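You operate a simulated robot arm through the tools that you are given. There is no shell and no other tool. Be economical: measure what you need, move in short steps, check, and stop when the job is done.

You run a simulated two-armed robot. Do the job below in one go: nothing can be reset, and whatever is moved stays where it is left.

JOB
Take the wrapped coil out of the bench wrapper and let it roll to the end of the lane.
Fine: pull the lane stop to let it through, then push the stop back in; the guard, arm and ring stay open.

Only the result counts: the job must be done as asked and must still hold three seconds after the hand-in. Knocking over, shifting, dropping, spilling or breaking anything else fails it.

ROBOT AND FRAMES
Two 7-joint arms with two-finger parallel grippers on one trunk, on a base that drives. Base frame: it is fixed to the floor where the robot stands at the start and does not move with it; the origin is under the middle of the robot, x ahead of it, y to its left, z up. Readings come in mm, rad, newtons and seconds.
The left shoulder is at the start at [50, 187, 1160], the right one opposite. Places, roughly: bench wrapper [800, -400, 1000]; clear guard [700, -200, 1100]; green start key of the bench wrapper [500, -400, 900]; hold-down arm [900, -300, 1100]; lane stop [600, -1300, 900]; layers dial [400, -600, 900]; lower half of the lane [600, -1500, 800]; main switch [400, -800, 900]; orange coil [1250, 250, 750]; overlap dial [400, -700, 900]; red coil [500, -1250, 250]; red stop key [500, -500, 900]; ring lever [600, 0, 900]; silver coil [250, -1250, 750]; upper half of the lane [700, -1100, 900]; white jog key [500, -500, 900]. Payload 3.43 kg a hand.
The tool frame of a hand sits at the grasp point between the pads (the TCP): z along the fingers, y along the line on which they close. The tips reach 30 mm beyond it. Largest opening 94 mm; finger width 28, thickness 10; the body of the gripper, 50 by 96 mm, starts 55 mm behind the TCP.
Orientation is told as [roll, pitch, yaw] about the base's x, y, z axes, in that order, counted from this pose: with the fingers straight down and closing along the base's y, the tool's x points along the base's -x, its y along +y and its z along -z.

CONTROLS
- The arms move only by the tool arm_command. It takes "left_moves", "right_moves" or both (then of equal length, played together; a hand with none holds still); each is a list of rows, each a list of 7 numbers: the shift along the tool's x, y, z in mm, then the turn, a rotation vector about the tool's x, y, z in rad, then the closure in counts, from 0 (fully open) to 255 (shut). In form: [[x, y, z, rx, ry, rz, hand], ...]. A call has 1 to 10 rows; each row is the pose to reach, as a shift and turn from the pose commanded when the call began, along the tool's axes at that moment. A row lasts 0.2 s, in which the tool goes at most 50 mm and 0.15 rad; a call with a longer step from one row to the next is refused whole, and so is a gripper value outside its range. Where a pose cannot be reached the arm comes as near as it can. A force on the tool above 90 N (or 10 N above the force at the start of the call, whichever is more), or a blocked arm, ends the call early, and 0.2 s more pass. Each finger travels about 153 mm/s and halts on what it meets, pressing with about 31 N; the grip force reading is that of the motor and also rises with nothing between the fingers. The clock runs only during rows and for 0.2 s after the last one: add rows that repeat a pose to give the fingers time. The reply holds the time, the measured pose of the TCP, the force on the tool along the base axes, the opening and the grip force, in the units named above and with some noise, with the torque about the TCP (base axes, N m) and any sound that the robot's microphone picked up, and new pictures: "pictures" is both (left out), scene, wrist or none (wrist: the cameras of the hands that moved).
- Cameras (640 x 400 px; columns grow to the right, rows downward): "scene" is now at [146, -18.8, 1326.8]; the picture's right is [-0.22, -0.98, 0.00], its down [-0.52, 0.11, -0.85] and it looks along [0.83, -0.18, -0.53] (base axes); focal length 257 px, centre (320, 200). "left" rides on the left gripper at [76, -14, -102] in its tool frame; the picture's right is [0.18, 0.98, 0.00], its down [-0.75, 0.14, -0.64] and it looks along [-0.63, 0.12, 0.77] (tool axes); focal length 243 px, centre (320, 200). "right" rides on the right gripper at [76, 14, -102] in its tool frame; the picture's right is [-0.18, 0.98, 0.00], its down [-0.75, -0.14, -0.64] and it looks along [-0.63, -0.12, 0.77] (tool axes); focal length 243 px, centre (320, 200). There is no depth. A picture from a camera that has moved, and an enlarged one, comes with that camera's place and axes in the base frame and with its lens.
- move_column(by): slides the trunk up (or, below 0, down) by that many mm; the arms and the scene camera ride with it, the base frame stays. It gives what a move gives, with no picture.
- steer(legs): drives the robot by 1 to 6 legs, each [ahead, left, turn to the left] in mm, mm and rad, along the robot's own axes; the way and the turn of a leg run together, so that a leg with both is an arc; at most 1500 mm and 3.142 rad a leg. The arms and the cameras ride along, it lands a little off, and it stops where it bumps. It gives what a move gives, and a new picture of the scene camera.
- head_to(pan, tilt): turns the head with the scene camera to pan (to the left, within 1.396 rad either way) and tilt (down, from -0.506 to 1.204), counted from straight ahead of the robot. It gives what a move gives, and a new picture of the scene camera.
- close_up(camera, box): a new picture of the part [left, top, right, bottom] of that camera's present view, enlarged. The clock stands still meanwhile.
- finish_job(): hands the job in; it is judged then, once.

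Work in short steps. Places have to be worked out from the pictures, the camera data and where the tool is seen: move nearer, look again, correct. Check each grasp and each placing, and mend what went wrong. You have 120 turns and 260 pictures in all, those below and enlarged ones among them. Open the grippers and draw the arms clear of the work before you hand the job in, unless the task says otherwise; then end with one line.

The tools are called after "Call:" as a command line: name --argument value ..., lists and objects as JSON in quotes. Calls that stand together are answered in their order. arm_command: Moves the arms, as the interface text tells. Its arguments: {"type":"object","properties":{"left_moves":{"type":"array"},"right_moves":{"type":"array"},"pictures":{"type":"string","enum":["both","scene","wrist","none"]}},"required":[]} The other tools are called the same way: move_column (by) slides the trunk up or down; steer (legs) drives the base; head_to (pan, tilt) turns the head that bears the scene camera; close_up (camera, box) takes an enlarged picture of a part of a camera's view; finish_job () hands the job in.

At the start:

```text
clock: 0.0
left_ee_pos: [400.6, 46.4, 1000.6]
left_orientation: [-0.001, -0.001, 0.003]
left_ft_force: [-0.2, 0.6, -0.5]
left_moment: [0.05, 0.03, -0.01]
left_width: 93.9
left_finger_force: 0.1
right_ee_pos: [375.0, -306.8, 1000.0]
right_orientation: [0.0, 0.0, -0.001]
right_ft_force: [0.3, -0.3, 0.5]
right_moment: [-0.02, -0.03, 0.0]
right_width: 94.0
right_finger_force: 0.1
trunk travel left (down, up): [-375.0, 57.0]
robot x, y, heading: [5.6, 0.9, 0.002]
head pan, tilt: [-0.216, 0.559]
```

scene: 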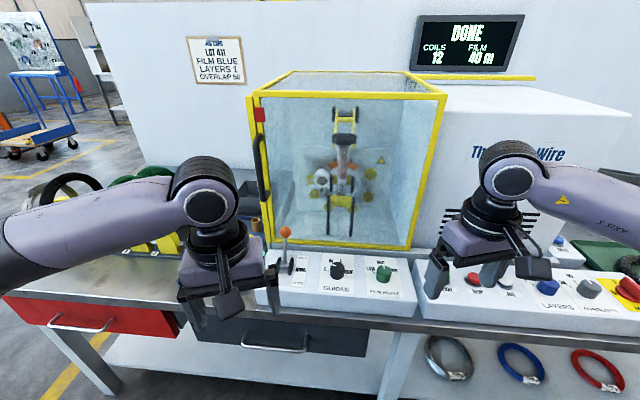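
right: 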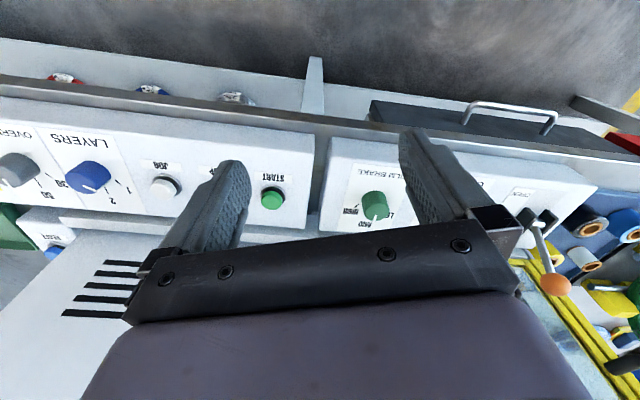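
left: 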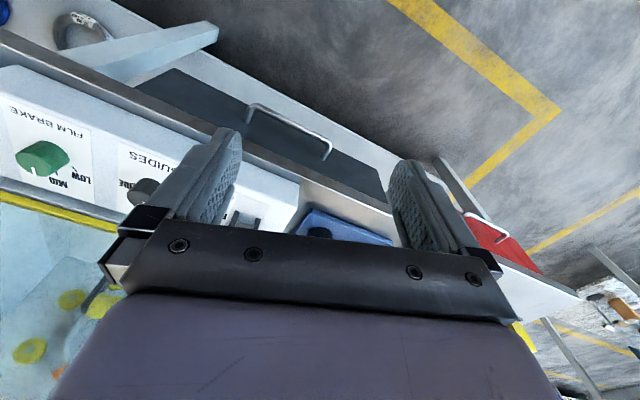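

The display says DONE and the guard is closed over the wrapper. I take a close look at the machine and the lever panel.

Call:
close_up --camera "scene" --box '[220, 60, 460, 260]'

Call:
head_to --pan -1.1 --tilt 0.45

```text
2.00 times, centred on (340, 160) of scene
camera zoom: at [146.0, -18.8, 1326.8], right [-0.22, -0.98, 0.0], down [-0.52, 0.11, -0.85], along [0.83, -0.18, -0.53], focal length 515 px, centre (280, 280)
```

zoom: 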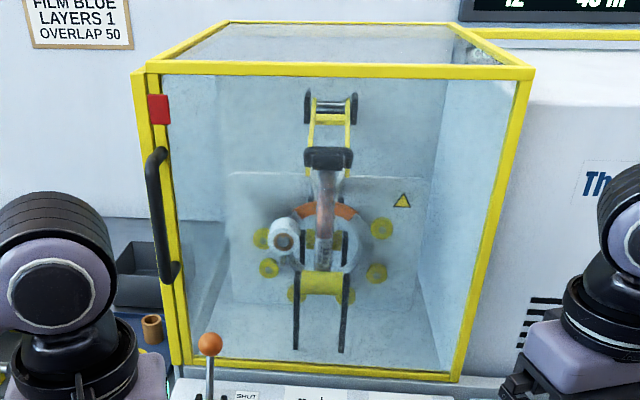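

```text
clock: 1.2
left_ee_pos: [400.0, 47.6, 1000.1]
left_orientation: [0.001, 0.001, 0.001]
left_ft_force: [-0.8, 0.2, -0.2]
left_moment: [0.05, -0.02, -0.01]
left_width: 93.9
left_finger_force: 0.1
right_ee_pos: [376.4, -305.0, 1000.1]
right_orientation: [0.0, 0.002, -0.001]
right_ft_force: [0.1, 0.2, 0.0]
right_moment: [0.0, 0.04, 0.0]
right_width: 94.0
right_finger_force: 0.1
trunk travel left (down, up): [-375.0, 57.0]
robot x, y, heading: [0.8, 1.3, 0.003]
head pan, tilt: [-1.1, 0.45]
camera scene: at [100.3, -81.4, 1336.7], right [-0.89, -0.45, 0.0], down [-0.2, 0.39, -0.9], along [0.41, -0.8, -0.44], focal length 257 px, centre (320, 200)
```

scene: 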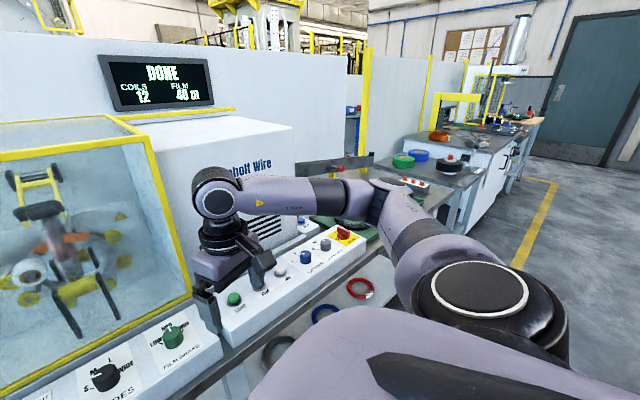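

The lane sits beyond the right arm; I enlarge that region.

Call:
close_up --camera "scene" --box '[270, 120, 510, 270]'

Call:
steer --legs '[[-150, -800, 0]]'

```text
2.67 times, centred on (390, 195) of scene
camera zoom: at [100.3, -81.4, 1336.7], right [-0.89, -0.45, 0.0], down [-0.2, 0.39, -0.9], along [0.41, -0.8, -0.44], focal length 686 px, centre (133, 213)
```

zoom: 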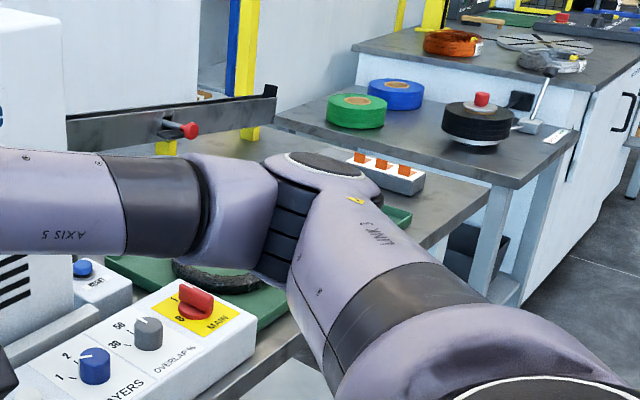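

```text
clock: 5.5
left_ee_pos: [246.1, -754.4, 1000.3]
left_orientation: [0.0, 0.001, -0.006]
left_ft_force: [0.3, 0.4, 0.4]
left_moment: [0.0, -0.03, 0.02]
left_width: 94.3
left_finger_force: 0.0
right_ee_pos: [218.6, -1108.0, 998.1]
right_orientation: [-0.001, -0.001, -0.008]
right_ft_force: [0.8, -0.6, -1.0]
right_moment: [-0.01, -0.03, -0.01]
right_width: 94.1
right_finger_force: 0.0
trunk travel left (down, up): [-375.0, 57.0]
robot x, y, heading: [-156.2, -799.3, -0.006]
head pan, tilt: [-1.1, 0.45]
camera scene: at [-54.4, -881.4, 1336.7], right [-0.89, -0.45, 0.0], down [-0.19, 0.39, -0.9], along [0.4, -0.81, -0.44], focal length 257 px, centre (320, 200)
```

scene: 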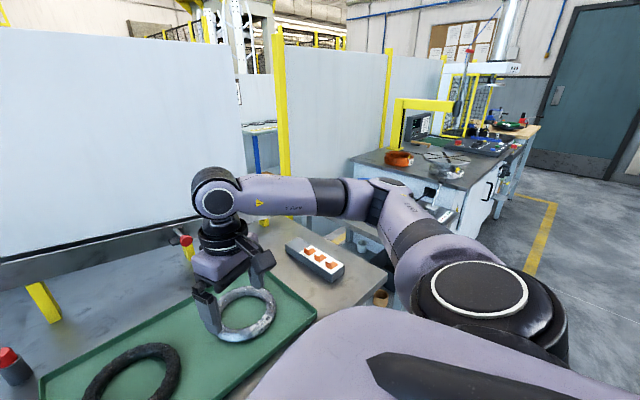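

I turn the head to see the lane more squarely.

Call:
head_to --pan -0.35 --tilt 0.45

Call:
close_up --camera "scene" --box '[160, 100, 480, 300]'

```text
clock: 6.6
left_ee_pos: [247.3, -754.2, 999.6]
left_orientation: [-0.001, 0.0, -0.009]
left_ft_force: [0.2, -0.1, 0.0]
left_moment: [0.0, 0.02, 0.01]
left_width: 94.2
left_finger_force: 0.0
right_ee_pos: [219.6, -1107.9, 1000.9]
right_orientation: [0.0, 0.001, -0.008]
right_ft_force: [-0.7, -0.1, 0.5]
right_moment: [-0.03, -0.02, 0.04]
right_width: 94.3
right_finger_force: 0.0
trunk travel left (down, up): [-375.0, 57.0]
robot x, y, heading: [-154.5, -797.2, -0.013]
head pan, tilt: [-0.351, 0.45]
camera scene: at [-9.4, -831.3, 1336.7], right [-0.35, -0.94, 0.0], down [-0.41, 0.15, -0.9], along [0.84, -0.32, -0.44], focal length 257 px, centre (320, 200)
```

scene: 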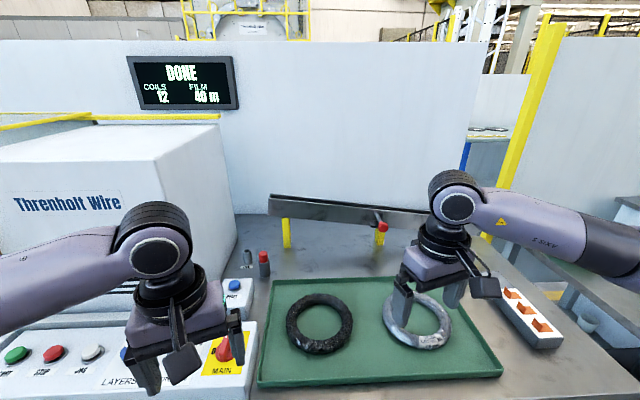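

```text
2.00 times, centred on (320, 200) of scene
camera zoom: at [-9.4, -831.3, 1336.7], right [-0.35, -0.94, 0.0], down [-0.41, 0.15, -0.9], along [0.84, -0.32, -0.44], focal length 515 px, centre (320, 200)
```

zoom: 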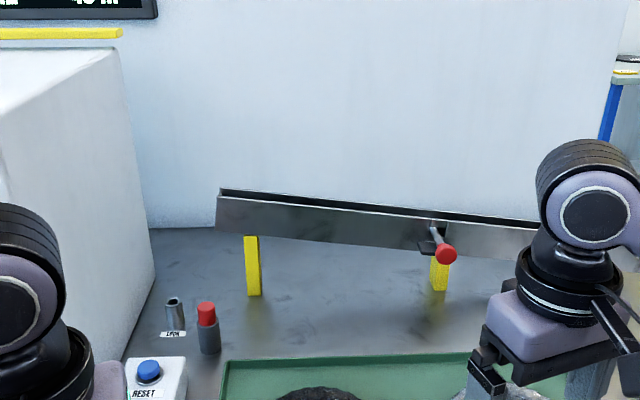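

The lane is a channel sloping down to the right, with the red knob of the stop facing the robot. I drive further right to see all of it.

Call:
steer --legs '[[0, -550, 0]]'

Call:
head_to --pan 0.0 --tilt 0.45

Call:
close_up --camera "scene" --box '[160, 100, 480, 300]'

```text
clock: 9.7
left_ee_pos: [242.2, -1242.8, 999.9]
left_orientation: [0.001, -0.002, 0.002]
left_ft_force: [-0.5, -0.4, -0.5]
left_moment: [0.04, 0.02, -0.02]
left_width: 94.3
left_finger_force: 0.0
right_ee_pos: [215.0, -1597.9, 999.7]
right_orientation: [0.0, 0.0, -0.002]
right_ft_force: [0.7, -0.9, 0.5]
right_moment: [-0.01, 0.01, 0.01]
right_width: 94.2
right_finger_force: 0.1
trunk travel left (down, up): [-375.0, 57.0]
robot x, y, heading: [-159.4, -1289.3, -0.0]
head pan, tilt: [-0.351, 0.45]
stopped in leg 1: the robot was blocked; the commanded pose is now the measured one
camera scene: at [-14.7, -1322.3, 1336.7], right [-0.35, -0.94, 0.0], down [-0.41, 0.15, -0.9], along [0.84, -0.31, -0.44], focal length 257 px, centre (320, 200)
```

scene: 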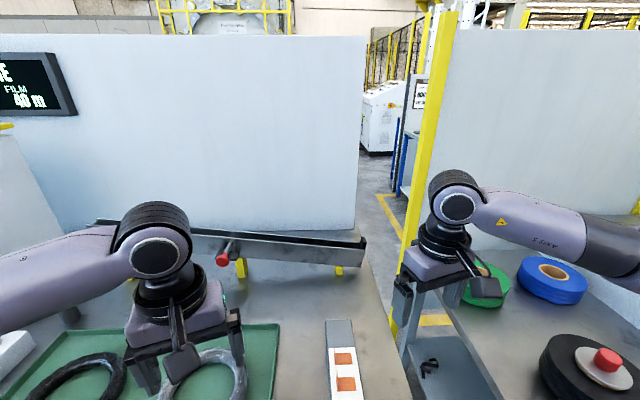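

```text
clock: 10.5
left_ee_pos: [242.4, -1243.3, 1001.4]
left_orientation: [0.002, 0.001, 0.003]
left_ft_force: [-0.2, 1.0, -1.3]
left_moment: [0.0, 0.0, -0.02]
left_width: 94.0
left_finger_force: 0.1
right_ee_pos: [214.6, -1598.3, 1000.2]
right_orientation: [0.001, 0.0, -0.002]
right_ft_force: [0.0, -0.5, -0.5]
right_moment: [-0.02, -0.01, 0.04]
right_width: 94.1
right_finger_force: 0.1
trunk travel left (down, up): [-375.0, 57.0]
robot x, y, heading: [-157.8, -1289.2, -0.002]
head pan, tilt: [0.0, 0.45]
camera scene: at [-8.9, -1290.5, 1336.7], right [0.0, -1.0, 0.0], down [-0.44, 0.0, -0.9], along [0.9, 0.0, -0.44], focal length 257 px, centre (320, 200)
```

scene: 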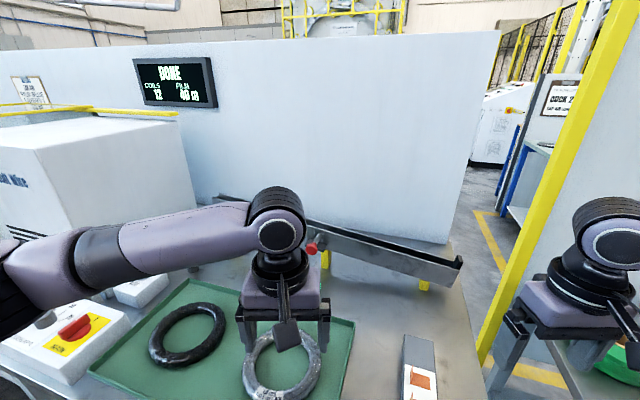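

```text
2.00 times, centred on (320, 200) of scene
camera zoom: at [-8.9, -1290.5, 1336.7], right [0.0, -1.0, 0.0], down [-0.44, 0.0, -0.9], along [0.9, 0.0, -0.44], focal length 515 px, centre (320, 200)
```

zoom: 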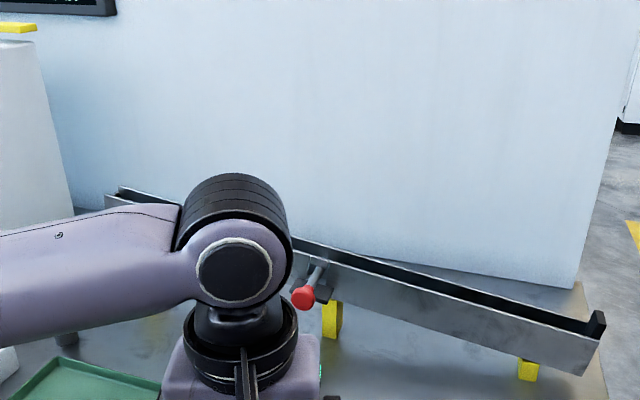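

The bench is rotated about 10° to the robot. The knob is at about (572,-1267,903). I drive back to the wrapper, squaring up with the bench, and look at the guard.

Call:
steer --legs '[[-50, 1050, 0], [0, 0, -0.18]]'

Call:
head_to --pan 0.0 --tilt 0.35

Call:
close_up --camera "scene" --box '[220, 80, 460, 230]'

```text
clock: 16.6
left_ee_pos: [191.2, -267.2, 999.7]
left_orientation: [0.002, -0.001, -0.169]
left_ft_force: [0.0, -0.5, 0.5]
left_moment: [0.02, 0.0, -0.01]
left_width: 94.0
left_finger_force: 0.1
right_ee_pos: [106.2, -610.2, 998.8]
right_orientation: [0.0, -0.001, -0.172]
right_ft_force: [0.1, -0.7, 0.6]
right_moment: [-0.02, 0.01, 0.01]
right_width: 94.1
right_finger_force: 0.0
trunk travel left (down, up): [-375.0, 57.0]
robot x, y, heading: [-211.4, -246.0, -0.172]
head pan, tilt: [0.0, 0.45]
camera scene: at [-63.2, -270.6, 1336.7], right [-0.17, -0.98, 0.0], down [-0.43, 0.08, -0.9], along [0.89, -0.16, -0.44], focal length 257 px, centre (320, 200)
```

scene: 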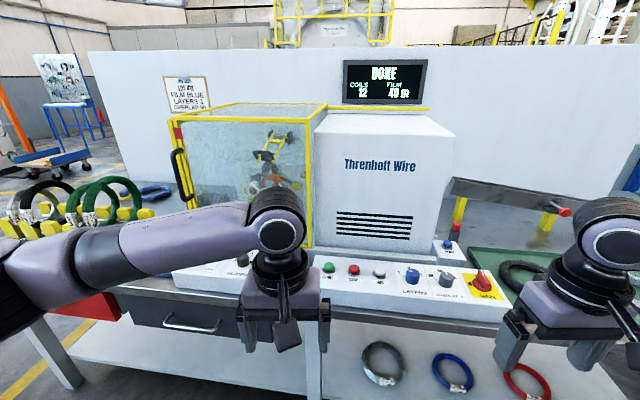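

```text
clock: 17.3
left_ee_pos: [192.0, -266.7, 998.9]
left_orientation: [0.002, -0.001, -0.168]
left_ft_force: [0.2, -0.6, 0.1]
left_moment: [0.01, -0.01, 0.0]
left_width: 94.0
left_finger_force: 0.0
right_ee_pos: [105.2, -610.4, 1000.2]
right_orientation: [0.001, -0.001, -0.173]
right_ft_force: [-0.3, 0.3, 0.1]
right_moment: [0.02, 0.0, 0.02]
right_width: 94.0
right_finger_force: 0.1
trunk travel left (down, up): [-375.0, 57.0]
robot x, y, heading: [-208.8, -245.1, -0.173]
head pan, tilt: [0.0, 0.351]
camera scene: at [-61.9, -270.6, 1345.9], right [-0.17, -0.98, 0.0], down [-0.34, 0.06, -0.94], along [0.92, -0.16, -0.34], focal length 257 px, centre (320, 200)
```

scene: 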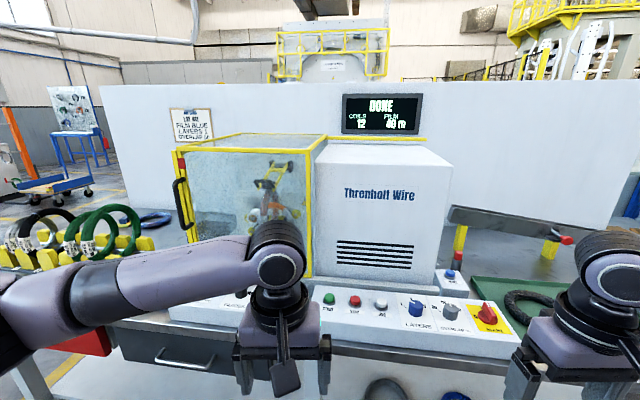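

```text
2.67 times, centred on (340, 155) of scene
camera zoom: at [-61.9, -270.6, 1345.9], right [-0.17, -0.98, 0.0], down [-0.34, 0.06, -0.94], along [0.92, -0.16, -0.34], focal length 686 px, centre (267, 320)
```

zoom: 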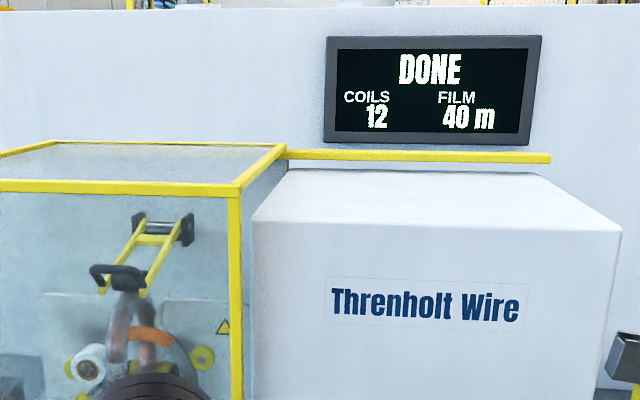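

The table-edge slope puts the bench yaw at about -0.31 rad. A yellow rail at rear top runs right over the machine body, so the guard may slide right; the handle triangulates to (668,-5,1092). I square up in front of it.

Call:
steer --legs '[[0, 0, -0.137], [63, 396, 0]]'

Call:
head_to --pan 0.1 --tilt 0.4

Call:
close_up --camera "scene" --box '[240, 60, 560, 260]'

```text
clock: 20.4
left_ee_pos: [366.4, 36.1, 999.3]
left_orientation: [0.003, 0.001, -0.307]
left_ft_force: [0.4, -0.3, 0.5]
left_moment: [-0.04, 0.01, 0.06]
left_width: 93.9
left_finger_force: 0.0
right_ee_pos: [233.0, -293.2, 1000.1]
right_orientation: [0.0, 0.0, -0.312]
right_ft_force: [0.9, 0.3, -0.1]
right_moment: [-0.01, 0.02, 0.0]
right_width: 94.1
right_finger_force: 0.0
trunk travel left (down, up): [-375.0, 57.0]
robot x, y, heading: [-28.0, 111.8, -0.31]
head pan, tilt: [0.0, 0.351]
camera scene: at [114.3, 66.8, 1345.9], right [-0.31, -0.95, 0.0], down [-0.33, 0.1, -0.94], along [0.89, -0.29, -0.34], focal length 257 px, centre (320, 200)
```

scene: 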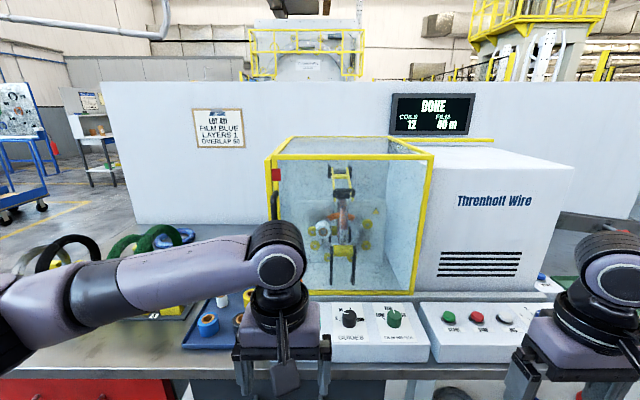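

```text
clock: 21.1
left_ee_pos: [366.4, 35.9, 1000.1]
left_orientation: [0.0, -0.001, -0.308]
left_ft_force: [-1.1, 0.4, -0.7]
left_moment: [0.0, 0.0, 0.01]
left_width: 94.0
left_finger_force: 0.1
right_ee_pos: [232.1, -293.7, 999.4]
right_orientation: [0.0, -0.001, -0.31]
right_ft_force: [0.6, 0.2, -0.1]
right_moment: [0.0, 0.0, -0.02]
right_width: 93.9
right_finger_force: 0.0
trunk travel left (down, up): [-375.0, 57.0]
robot x, y, heading: [-31.1, 111.6, -0.31]
head pan, tilt: [0.099, 0.4]
camera scene: at [116.0, 75.4, 1341.4], right [-0.21, -0.98, 0.0], down [-0.38, 0.08, -0.92], along [0.9, -0.19, -0.39], focal length 257 px, centre (320, 200)
```

scene: 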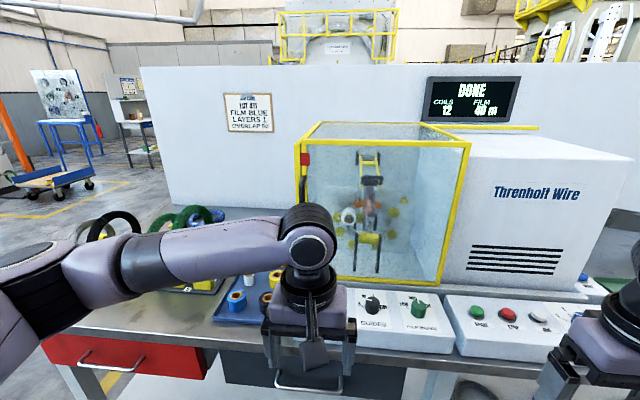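

```text
2.00 times, centred on (400, 160) of scene
camera zoom: at [116.0, 75.4, 1341.4], right [-0.21, -0.98, 0.0], down [-0.38, 0.08, -0.92], along [0.9, -0.19, -0.39], focal length 515 px, centre (160, 280)
```

zoom: 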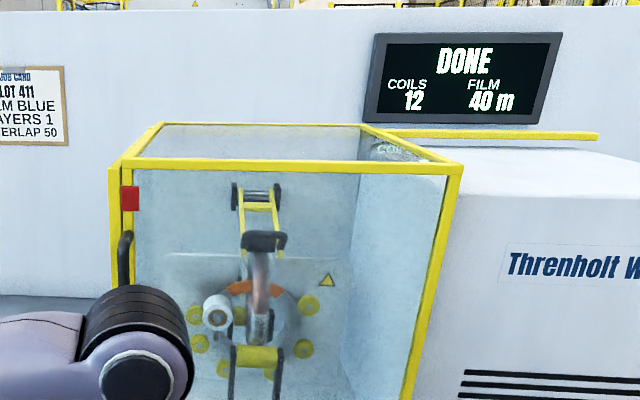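

Now I raise and rotate the left hand to point horizontally at the bench, stopping well short of the handle.

Call:
arm_command --left_moves '[[0, 5, -20, 0, -0.15, 0, 0], [0, 10, -40, 0, -0.3, 0, 0], [0, 15, -60, 0, -0.45, 0, 0], [0, 20, -80, 0, -0.6, 0, 0], [0, 30, -92, 0, -0.75, 0, 0], [-10, 40, -92, 0, -0.9, 0, 0], [-20, 53, -92, 0, -1.05, 0, 0], [-40, 53, -92, 0, -1.2, 0, 0], [-60, 53, -92, 0, -1.35, 0, 0], [-80, 53, -92, 0, -1.5, 0, 0]]'

```text
clock: 23.3
left_ee_pos: [460.1, 61.8, 1091.1]
left_orientation: [0.031, -1.504, -0.339]
left_ft_force: [-0.3, 0.3, 0.8]
left_moment: [0.02, 0.04, 0.01]
left_width: 94.1
left_finger_force: 0.0
right_ee_pos: [232.5, -293.4, 999.6]
right_orientation: [0.0, 0.001, -0.311]
right_ft_force: [0.2, 0.1, -1.5]
right_moment: [-0.02, 0.01, -0.02]
right_width: 93.9
right_finger_force: 0.0
trunk travel left (down, up): [-375.0, 57.0]
robot x, y, heading: [-29.5, 110.8, -0.317]
head pan, tilt: [0.099, 0.4]
camera scene: at [116.1, 75.6, 1341.4], right [-0.21, -0.98, 0.0], down [-0.38, 0.08, -0.92], along [0.9, -0.19, -0.39], focal length 257 px, centre (320, 200)
camera left: at [353.0, 80.2, 1023.2], right [0.29, 0.94, -0.18], down [-0.52, 0.31, 0.8], along [0.81, -0.13, 0.58], focal length 243 px, centre (320, 200)
```

scene: 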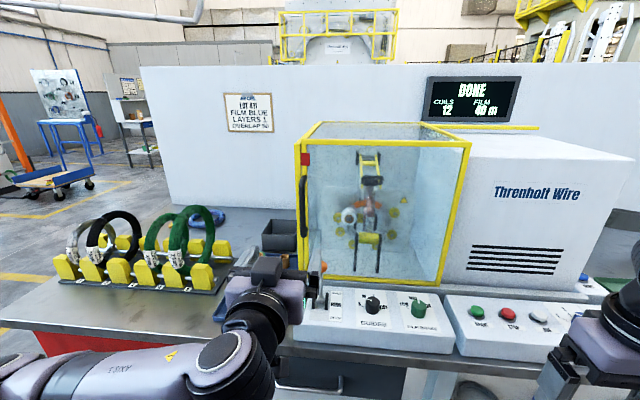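
left: 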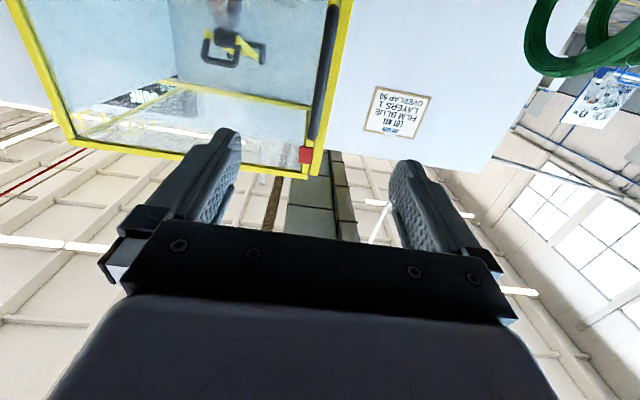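

The handle is at about (652,5,1098), spanning z 1020–1138 and straight ahead of the left hand. I advance part-way and level the hand.

Call:
arm_command --left_moves '[[0, 2, 45, 0, -0.07, 0, 0], [0, 4, 90, 0, -0.07, 0, 0], [-5, 4, 130, 0, -0.07, 0, 0]]'

```text
clock: 24.1
left_ee_pos: [585.0, 28.0, 1087.3]
left_orientation: [1.586, -1.57, -1.892]
left_ft_force: [0.4, 0.1, 0.5]
left_moment: [0.02, -0.01, -0.05]
left_width: 94.0
left_finger_force: 0.1
right_ee_pos: [234.4, -294.6, 1000.3]
right_orientation: [-0.001, 0.001, -0.311]
right_ft_force: [-0.4, -0.6, -0.4]
right_moment: [-0.01, -0.03, 0.0]
right_width: 94.4
right_finger_force: 0.1
trunk travel left (down, up): [-375.0, 57.0]
robot x, y, heading: [-32.3, 113.6, -0.312]
head pan, tilt: [0.099, 0.4]
camera scene: at [116.2, 75.2, 1341.3], right [-0.21, -0.98, 0.0], down [-0.38, 0.08, -0.92], along [0.9, -0.19, -0.39], focal length 257 px, centre (320, 200)
camera left: at [483.0, 44.6, 1011.9], right [0.3, 0.94, -0.18], down [-0.57, 0.33, 0.75], along [0.77, -0.12, 0.63], focal length 243 px, centre (320, 200)
```

scene: 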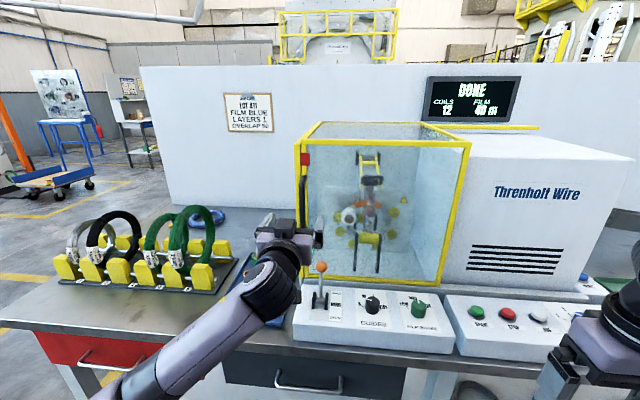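
left: 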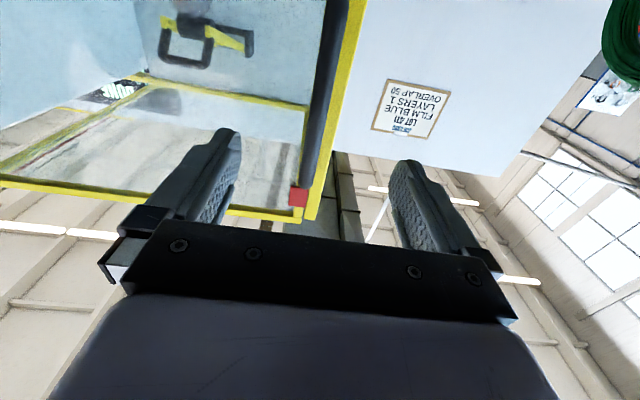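

Handle about 60 mm further on, centred between the fingers. Advance 45 mm more.

Call:
arm_command --left_moves '[[0, 0, 25, 0, 0, 0, 0], [0, 0, 45, 0, 0, 0, 0]]'

Call:
close_up --camera "scene" --box '[240, 140, 400, 290]'

```text
clock: 24.7
left_ee_pos: [626.0, 13.7, 1088.0]
left_orientation: [1.513, -1.568, -1.822]
left_ft_force: [0.8, 0.1, -0.8]
left_moment: [0.01, 0.0, 0.01]
left_width: 94.1
left_finger_force: 0.1
right_ee_pos: [233.6, -293.3, 999.3]
right_orientation: [0.002, 0.002, -0.31]
right_ft_force: [0.0, 0.8, -0.5]
right_moment: [0.0, -0.03, -0.04]
right_width: 94.2
right_finger_force: 0.0
trunk travel left (down, up): [-375.0, 57.0]
robot x, y, heading: [-31.2, 113.1, -0.314]
head pan, tilt: [0.099, 0.4]
camera scene: at [116.1, 75.3, 1341.3], right [-0.21, -0.98, 0.0], down [-0.38, 0.08, -0.92], along [0.9, -0.19, -0.39], focal length 257 px, centre (320, 200)
camera left: at [525.2, 30.1, 1012.0], right [0.3, 0.94, -0.18], down [-0.57, 0.33, 0.75], along [0.77, -0.12, 0.63], focal length 243 px, centre (320, 200)
```

scene: 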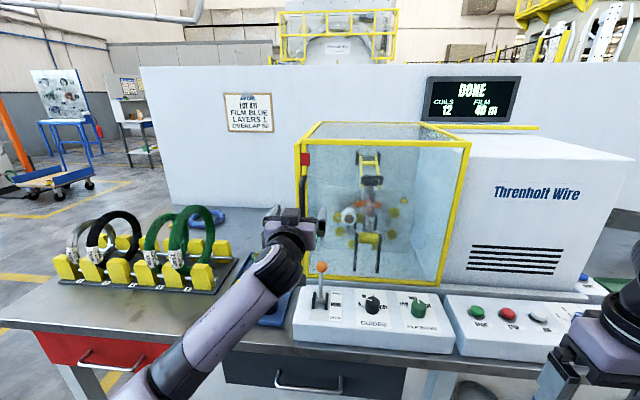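
left: 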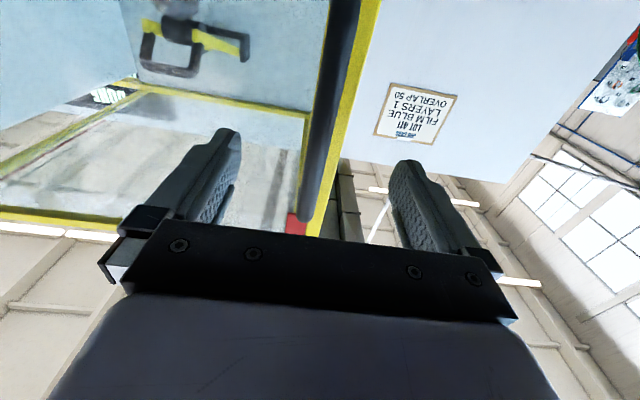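

```text
2.67 times, centred on (320, 215) of scene
camera zoom: at [116.1, 75.3, 1341.3], right [-0.21, -0.98, 0.0], down [-0.38, 0.08, -0.92], along [0.9, -0.19, -0.39], focal length 686 px, centre (320, 160)
```

zoom: 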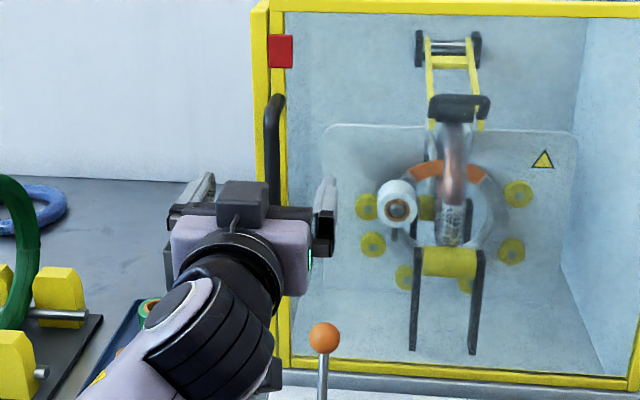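

The handle is centred between the fingers. Advance 20 mm more and close.

Call:
arm_command --left_moves '[[0, 0, 12, 0, 0, 0, 0], [0, 0, 20, 0, 0, 0, 0], [0, 0, 20, 0, 0, 0, 255], [0, 0, 20, 0, 0, 0, 255], [0, 0, 20, 0, 0, 0, 255]]'

Call:
close_up --camera "scene" --box '[240, 140, 400, 290]'

```text
clock: 25.9
left_ee_pos: [644.8, 5.6, 1088.5]
left_orientation: [1.503, -1.569, -1.811]
left_ft_force: [-0.8, -4.1, -0.6]
left_moment: [-0.25, -0.24, -0.09]
left_width: 13.6
left_finger_force: 44.8
right_ee_pos: [233.2, -293.4, 999.2]
right_orientation: [0.002, -0.001, -0.311]
right_ft_force: [0.6, -0.7, 0.3]
right_moment: [0.0, 0.0, -0.01]
right_width: 93.8
right_finger_force: 0.1
trunk travel left (down, up): [-375.0, 57.0]
robot x, y, heading: [-28.8, 114.3, -0.314]
head pan, tilt: [0.099, 0.4]
camera scene: at [116.0, 74.9, 1341.3], right [-0.21, -0.98, 0.0], down [-0.38, 0.08, -0.92], along [0.9, -0.19, -0.39], focal length 257 px, centre (320, 200)
camera left: at [543.0, 22.6, 1012.0], right [0.3, 0.94, -0.18], down [-0.57, 0.33, 0.75], along [0.77, -0.12, 0.63], focal length 243 px, centre (320, 200)
```

scene: 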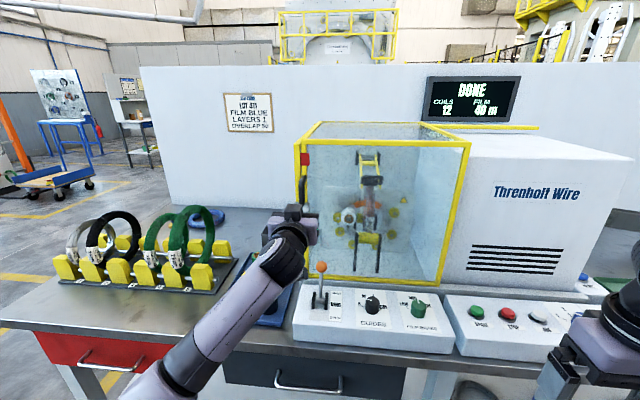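
left: 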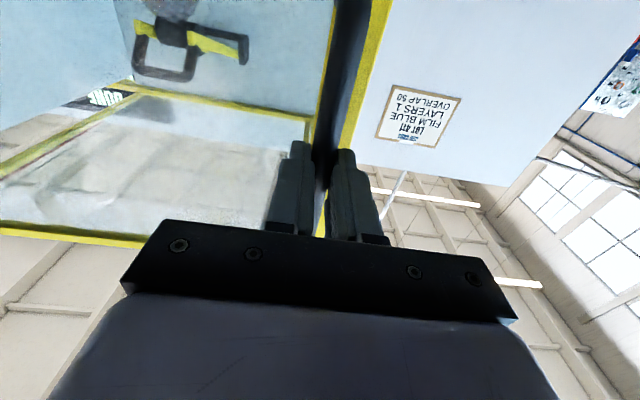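

```text
2.67 times, centred on (320, 215) of scene
camera zoom: at [116.0, 74.9, 1341.3], right [-0.21, -0.98, 0.0], down [-0.38, 0.08, -0.92], along [0.9, -0.19, -0.39], focal length 686 px, centre (320, 160)
```

zoom: 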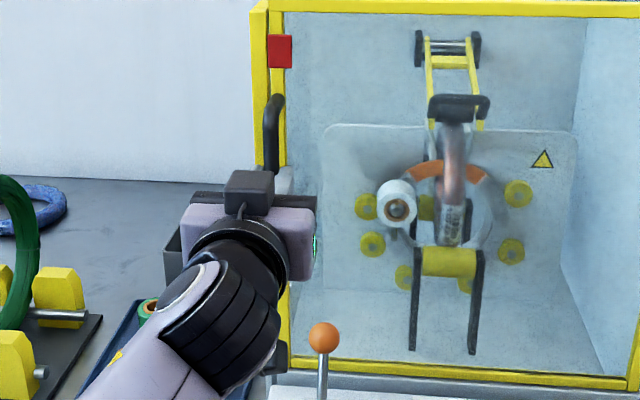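

Handle gripped (13.6 mm). I test a small slide to the right along the rail.

Call:
arm_command --left_moves '[[0, -6, 0, 0, 0, 0, 255], [0, -14, 0, 0, 0, 0, 255], [0, -25, 0, 0, 0, 0, 255]]' --pictures "scene"

```text
clock: 26.7
left_ee_pos: [637.4, -19.2, 1087.7]
left_orientation: [0.338, -1.568, -0.65]
left_ft_force: [-5.6, -0.2, -2.4]
left_moment: [0.18, 0.7, 0.06]
left_width: 13.5
left_finger_force: 45.1
right_ee_pos: [232.4, -293.0, 1000.7]
right_orientation: [0.0, 0.001, -0.312]
right_ft_force: [0.2, -0.1, -0.1]
right_moment: [-0.02, -0.03, 0.02]
right_width: 94.1
right_finger_force: 0.1
trunk travel left (down, up): [-375.0, 57.0]
robot x, y, heading: [-26.3, 111.8, -0.313]
head pan, tilt: [0.099, 0.4]
camera scene: at [115.6, 75.5, 1341.4], right [-0.21, -0.98, 0.0], down [-0.38, 0.08, -0.92], along [0.9, -0.19, -0.39], focal length 257 px, centre (320, 200)
```

scene: 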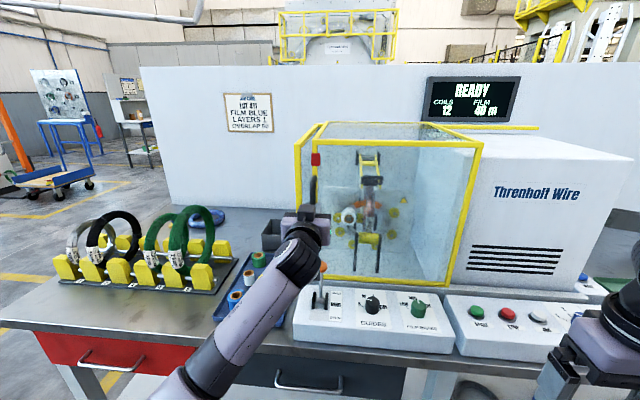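

The guard slides right along the rail. Continue sliding.

Call:
arm_command --left_moves '[[0, -25, 0, 0, 0, 0, 255], [0, -55, 0, 0, 0, 0, 255], [0, -85, 0, 0, 0, 0, 255], [0, -115, 0, 0, 0, 0, 255], [0, -145, 0, 0, 0, 0, 255], [0, -175, 0, 0, 0, 0, 255], [0, -205, 0, 0, 0, 0, 255]]' --pictures "scene"

```text
clock: 28.3
left_ee_pos: [598.1, -174.2, 1082.0]
left_orientation: [0.647, -1.548, -0.906]
left_ft_force: [-73.9, 22.8, -29.6]
left_moment: [-0.69, -0.44, 0.0]
left_width: 15.8
left_finger_force: 44.5
left hand out of reach, approached as far as the arm can: row 7
right_ee_pos: [227.4, -292.8, 1000.4]
right_orientation: [0.001, -0.008, -0.31]
right_ft_force: [0.2, -0.4, 0.9]
right_moment: [0.02, -0.05, 0.0]
right_width: 93.9
right_finger_force: 0.0
trunk travel left (down, up): [-375.0, 57.0]
robot x, y, heading: [-30.3, 112.2, -0.313]
head pan, tilt: [0.099, 0.4]
camera scene: at [108.7, 77.0, 1341.3], right [-0.21, -0.98, 0.0], down [-0.37, 0.08, -0.92], along [0.9, -0.19, -0.38], focal length 257 px, centre (320, 200)
```

scene: 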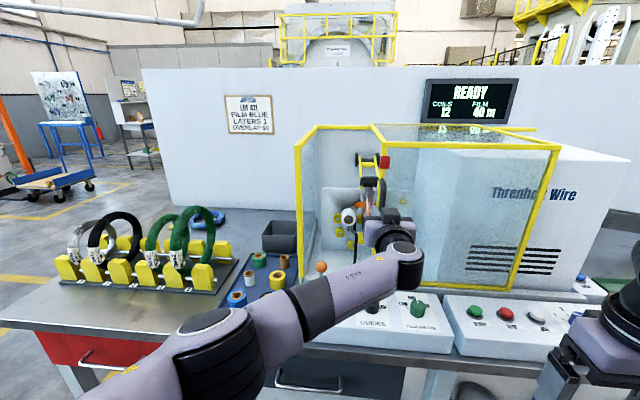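

Reach limit; I'll shift the base ahead a little to relieve the strain, keeping the grip.

Call:
steer --legs '[[25, -15, 0]]'

```text
clock: 29.1
left_ee_pos: [614.6, -187.0, 1088.7]
left_orientation: [1.561, -1.553, -1.826]
left_ft_force: [-23.6, 5.7, 6.4]
left_moment: [-0.72, 1.11, -0.71]
left_width: 18.3
left_finger_force: 44.9
right_ee_pos: [242.4, -306.9, 1001.0]
right_orientation: [-0.001, -0.004, -0.309]
right_ft_force: [1.2, -0.1, -0.9]
right_moment: [-0.01, -0.06, 0.02]
right_width: 93.7
right_finger_force: 0.0
trunk travel left (down, up): [-375.0, 57.0]
robot x, y, heading: [-20.4, 93.7, -0.312]
head pan, tilt: [0.099, 0.4]
stopped in leg 1: the force on the tool passed its limit (the readings are from after the stop); the commanded pose is now the measured one
camera scene: at [124.0, 63.0, 1342.2], right [-0.21, -0.98, 0.0], down [-0.38, 0.08, -0.92], along [0.9, -0.19, -0.39], focal length 257 px, centre (320, 200)
```

scene: 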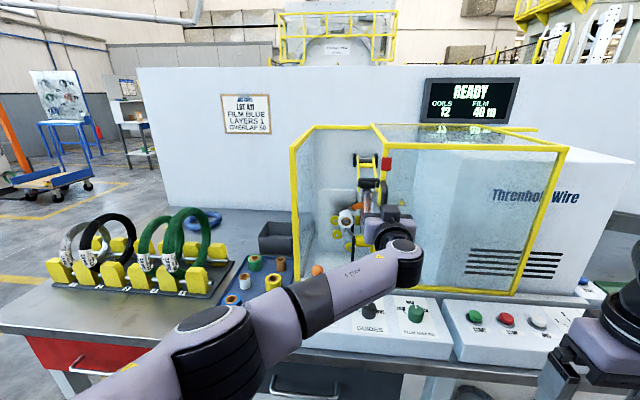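

Grip is slipping slightly (18 mm); better to release, back off, reposition the base further right, and push on.

Call:
arm_command --left_moves '[[0, 0, 0, 0, 0, 0, 0], [0, 0, 0, 0, 0, 0, 0], [0, 0, -40, 0, 0, 0, 0], [0, 0, -80, 0, 0, 0, 0]]' --pictures "none"

Call:
steer --legs '[[0, -250, 0]]'

Call:
close_up --camera "left" --box '[0, 0, 640, 400]'

```text
clock: 30.1
left_ee_pos: [543.3, -165.4, 1086.7]
left_orientation: [1.304, -1.548, -1.56]
left_ft_force: [0.6, 0.2, 0.3]
left_moment: [0.0, -0.02, 0.01]
left_width: 93.8
left_finger_force: 0.1
right_ee_pos: [245.8, -307.5, 1001.7]
right_orientation: [0.0, 0.0, -0.311]
right_ft_force: [0.5, -1.1, -0.5]
right_moment: [-0.02, 0.0, 0.0]
right_width: 94.0
right_finger_force: 0.0
trunk travel left (down, up): [-375.0, 57.0]
robot x, y, heading: [-15.1, 102.2, -0.317]
head pan, tilt: [0.099, 0.4]
```

```text
clock: 32.0
left_ee_pos: [464.5, -404.1, 1084.4]
left_orientation: [1.322, -1.548, -1.579]
left_ft_force: [-0.1, -0.2, 0.6]
left_moment: [0.02, -0.02, 0.01]
left_width: 93.8
left_finger_force: 0.1
right_ee_pos: [167.2, -545.4, 999.5]
right_orientation: [0.003, -0.001, -0.311]
right_ft_force: [0.2, 0.2, 0.0]
right_moment: [0.04, 0.01, -0.02]
right_width: 93.8
right_finger_force: 0.1
trunk travel left (down, up): [-375.0, 57.0]
robot x, y, heading: [-97.1, -139.7, -0.314]
head pan, tilt: [0.099, 0.4]
camera scene: at [51.7, -176.6, 1341.4], right [-0.21, -0.98, 0.0], down [-0.38, 0.08, -0.92], along [0.9, -0.19, -0.39], focal length 257 px, centre (320, 200)
```

scene: 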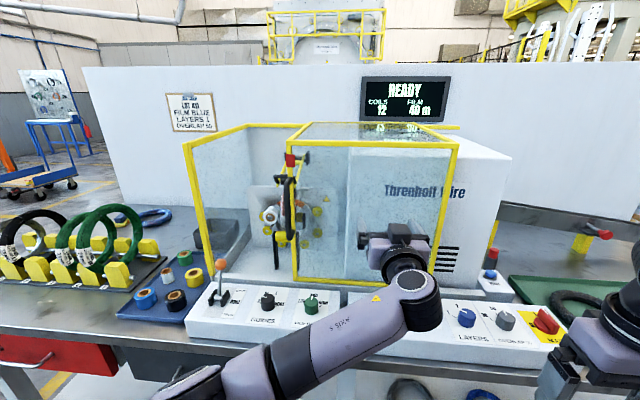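

```text
1.00 times, centred on (320, 200) of left
camera zoom: at [363.0, -391.0, 1010.0], right [0.25, 0.95, -0.16], down [-0.58, 0.28, 0.76], along [0.77, -0.1, 0.63], focal length 243 px, centre (320, 200)
```

zoom: 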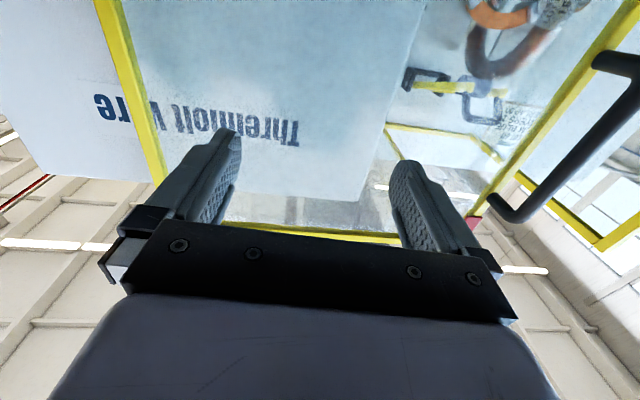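

I swing the hand left toward the handle and drive 50 mm ahead for reach margin.

Call:
arm_command --left_moves '[[0, 40, -25, 0, 0, 0, 0], [0, 85, -50, 0, 0, 0, 0], [0, 130, -50, 0, 0, 0, 0], [0, 175, -50, 0, 0, 0, 0], [0, 215, -50, 0, 0, 0, 0], [0, 243, -50, 0, 0, 0, 0]]' --pictures "none"

Call:
steer --legs '[[50, 0, 0]]'

Call:
close_up --camera "left" --box '[0, 0, 640, 400]'

```text
refused: row 2 steps farther than a row can; nothing moved
```

```text
clock: 32.9
left_ee_pos: [511.5, -419.0, 1084.8]
left_orientation: [1.285, -1.549, -1.543]
left_ft_force: [0.3, -0.3, 0.0]
left_moment: [0.01, -0.02, -0.02]
left_width: 94.5
left_finger_force: 0.0
right_ee_pos: [216.1, -560.0, 998.9]
right_orientation: [-0.001, -0.001, -0.31]
right_ft_force: [0.9, -0.3, 0.5]
right_moment: [0.0, 0.0, -0.02]
right_width: 94.1
right_finger_force: 0.0
trunk travel left (down, up): [-375.0, 57.0]
robot x, y, heading: [-49.4, -155.1, -0.307]
head pan, tilt: [0.099, 0.4]
camera scene: at [99.3, -191.5, 1341.2], right [-0.21, -0.98, 0.0], down [-0.38, 0.08, -0.92], along [0.9, -0.19, -0.39], focal length 257 px, centre (320, 200)
```

scene: 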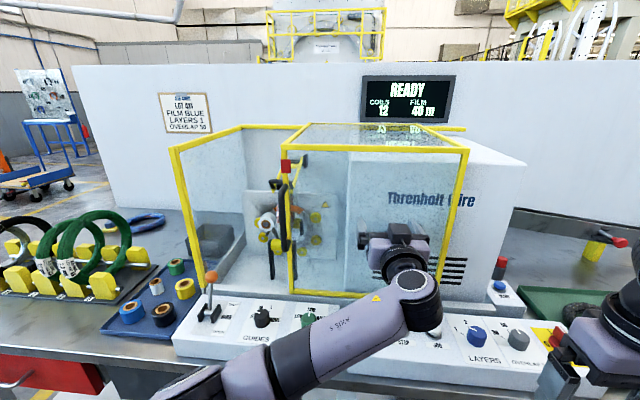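

```text
1.00 times, centred on (320, 200) of left
camera zoom: at [410.3, -406.2, 1009.7], right [0.25, 0.95, -0.16], down [-0.58, 0.28, 0.76], along [0.77, -0.1, 0.63], focal length 243 px, centre (320, 200)
```

zoom: 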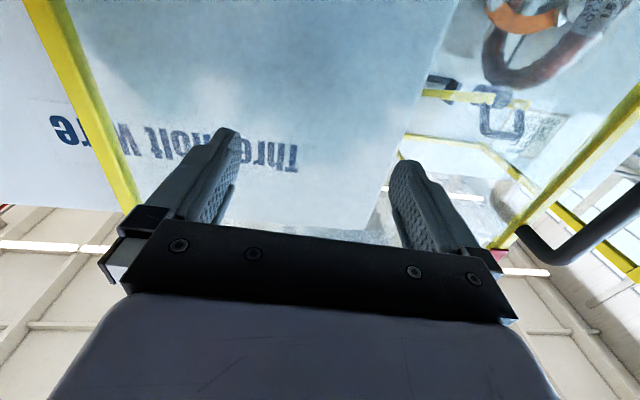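

Drive is clear. Now retract the hand and swing it left.

Call:
arm_command --left_moves '[[0, 0, -40, 0, 0, 0, 0], [0, 30, -70, 0, 0, 0, 0], [0, 75, -70, 0, 0, 0, 0], [0, 120, -70, 0, 0, 0, 0], [0, 165, -70, 0, 0, 0, 0], [0, 210, -70, 0, 0, 0, 0], [0, 245, -70, 0, 0, 0, 0]]' --pictures "both"

```text
clock: 34.5
left_ee_pos: [506.5, -163.8, 1091.8]
left_orientation: [1.363, -1.548, -1.622]
left_ft_force: [0.7, 1.0, -0.1]
left_moment: [-0.02, -0.03, -0.04]
left_width: 93.9
left_finger_force: 0.1
right_ee_pos: [215.7, -559.6, 1001.4]
right_orientation: [0.0, -0.001, -0.31]
right_ft_force: [0.1, 0.9, -0.3]
right_moment: [-0.01, 0.01, -0.02]
right_width: 93.8
right_finger_force: 0.2
trunk travel left (down, up): [-375.0, 57.0]
robot x, y, heading: [-46.2, -155.3, -0.316]
head pan, tilt: [0.099, 0.4]
camera scene: at [98.6, -191.0, 1341.4], right [-0.21, -0.98, 0.0], down [-0.38, 0.08, -0.92], along [0.9, -0.19, -0.39], focal length 257 px, centre (320, 200)
camera left: at [404.3, -150.4, 1016.1], right [0.25, 0.95, -0.16], down [-0.58, 0.28, 0.76], along [0.77, -0.1, 0.63], focal length 243 px, centre (320, 200)
```

scene: 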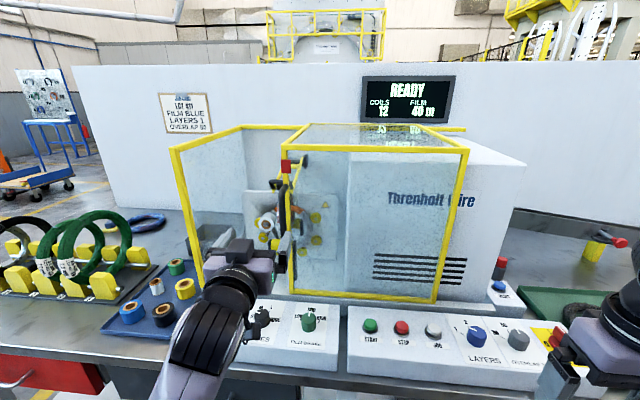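
left: 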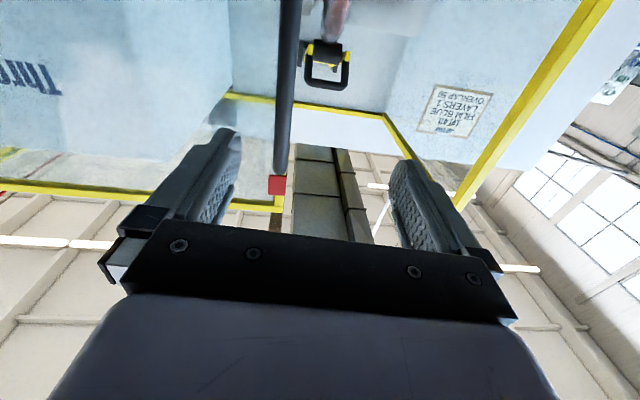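

Handle now at about (576,-211). Move over and onto it, close, then slide right.

Call:
arm_command --left_moves '[[0, -14, 20, 0, 0, 0, 0], [0, -27, 40, 0, 0, 0, 0], [0, -27, 60, 0, 0, 0, 0], [0, -27, 76, 0, 0, 0, 0], [0, -27, 76, 0, 0, 0, 255], [0, -27, 76, 0, 0, 0, 255], [0, -27, 76, 0, 0, 0, 255]]' --pictures "both"

```text
clock: 36.1
left_ee_pos: [574.2, -210.5, 1089.6]
left_orientation: [1.216, -1.55, -1.475]
left_ft_force: [0.3, -2.1, 0.0]
left_moment: [-1.35, 0.58, -0.02]
left_width: 13.6
left_finger_force: 45.0
right_ee_pos: [215.6, -560.0, 1000.0]
right_orientation: [-0.001, 0.001, -0.311]
right_ft_force: [-0.1, 0.3, 0.5]
right_moment: [0.01, 0.0, -0.01]
right_width: 94.0
right_finger_force: 0.1
trunk travel left (down, up): [-375.0, 57.0]
robot x, y, heading: [-49.7, -156.5, -0.316]
head pan, tilt: [0.099, 0.4]
camera scene: at [98.8, -191.3, 1341.3], right [-0.21, -0.98, 0.0], down [-0.38, 0.08, -0.92], along [0.9, -0.19, -0.39], focal length 257 px, centre (320, 200)
camera left: at [471.4, -196.9, 1015.2], right [0.25, 0.95, -0.17], down [-0.58, 0.29, 0.76], along [0.77, -0.1, 0.63], focal length 243 px, centre (320, 200)
```

scene: 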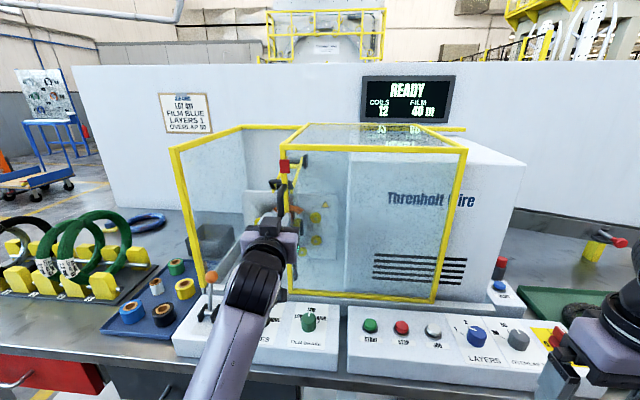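
left: 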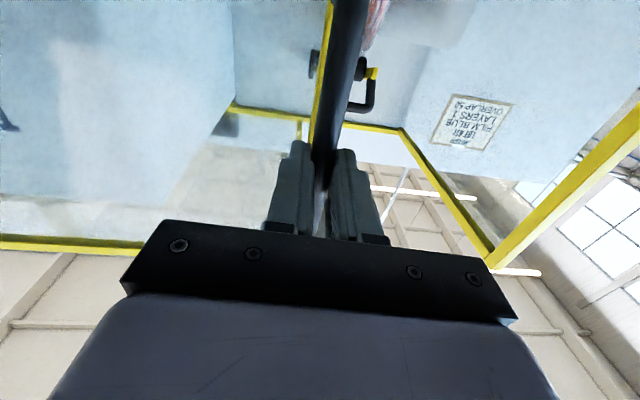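

Gripped again, confirming the rail direction (yaw -0.316). Slide right 150 mm along it.

Call:
arm_command --left_moves '[[0, -20, -1, 0, 0, 0, 255], [0, -45, -2, 0, 0, 0, 255], [0, -70, -4, 0, 0, 0, 255], [0, -95, -5, 0, 0, 0, 255], [0, -120, -6, 0, 0, 0, 255], [0, -140, -7, 0, 0, 0, 255]]' --pictures "scene"

```text
clock: 36.9
left_ee_pos: [580.8, -217.1, 1084.2]
left_orientation: [1.87, -1.388, -2.045]
left_ft_force: [-18.9, 5.7, 5.3]
left_moment: [-1.27, 0.73, -0.02]
left_width: 18.5
left_finger_force: 45.1
right_ee_pos: [211.5, -558.7, 1000.8]
right_orientation: [0.0, -0.003, -0.311]
right_ft_force: [0.4, 0.1, -0.1]
right_moment: [0.0, 0.0, 0.02]
right_width: 94.0
right_finger_force: 0.1
trunk travel left (down, up): [-375.0, 57.0]
robot x, y, heading: [-54.2, -151.8, -0.314]
head pan, tilt: [0.099, 0.4]
stopped in row 4 (left hand): the arm was blocked; the commanded pose is now the measured one
camera scene: at [94.7, -189.6, 1341.7], right [-0.21, -0.98, 0.0], down [-0.38, 0.08, -0.92], along [0.9, -0.19, -0.39], focal length 257 px, centre (320, 200)
```

scene: 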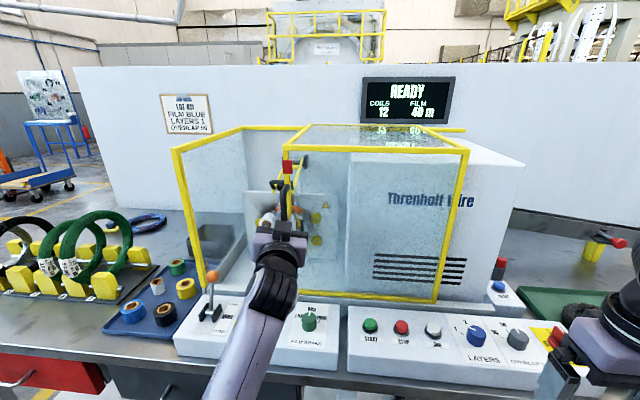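

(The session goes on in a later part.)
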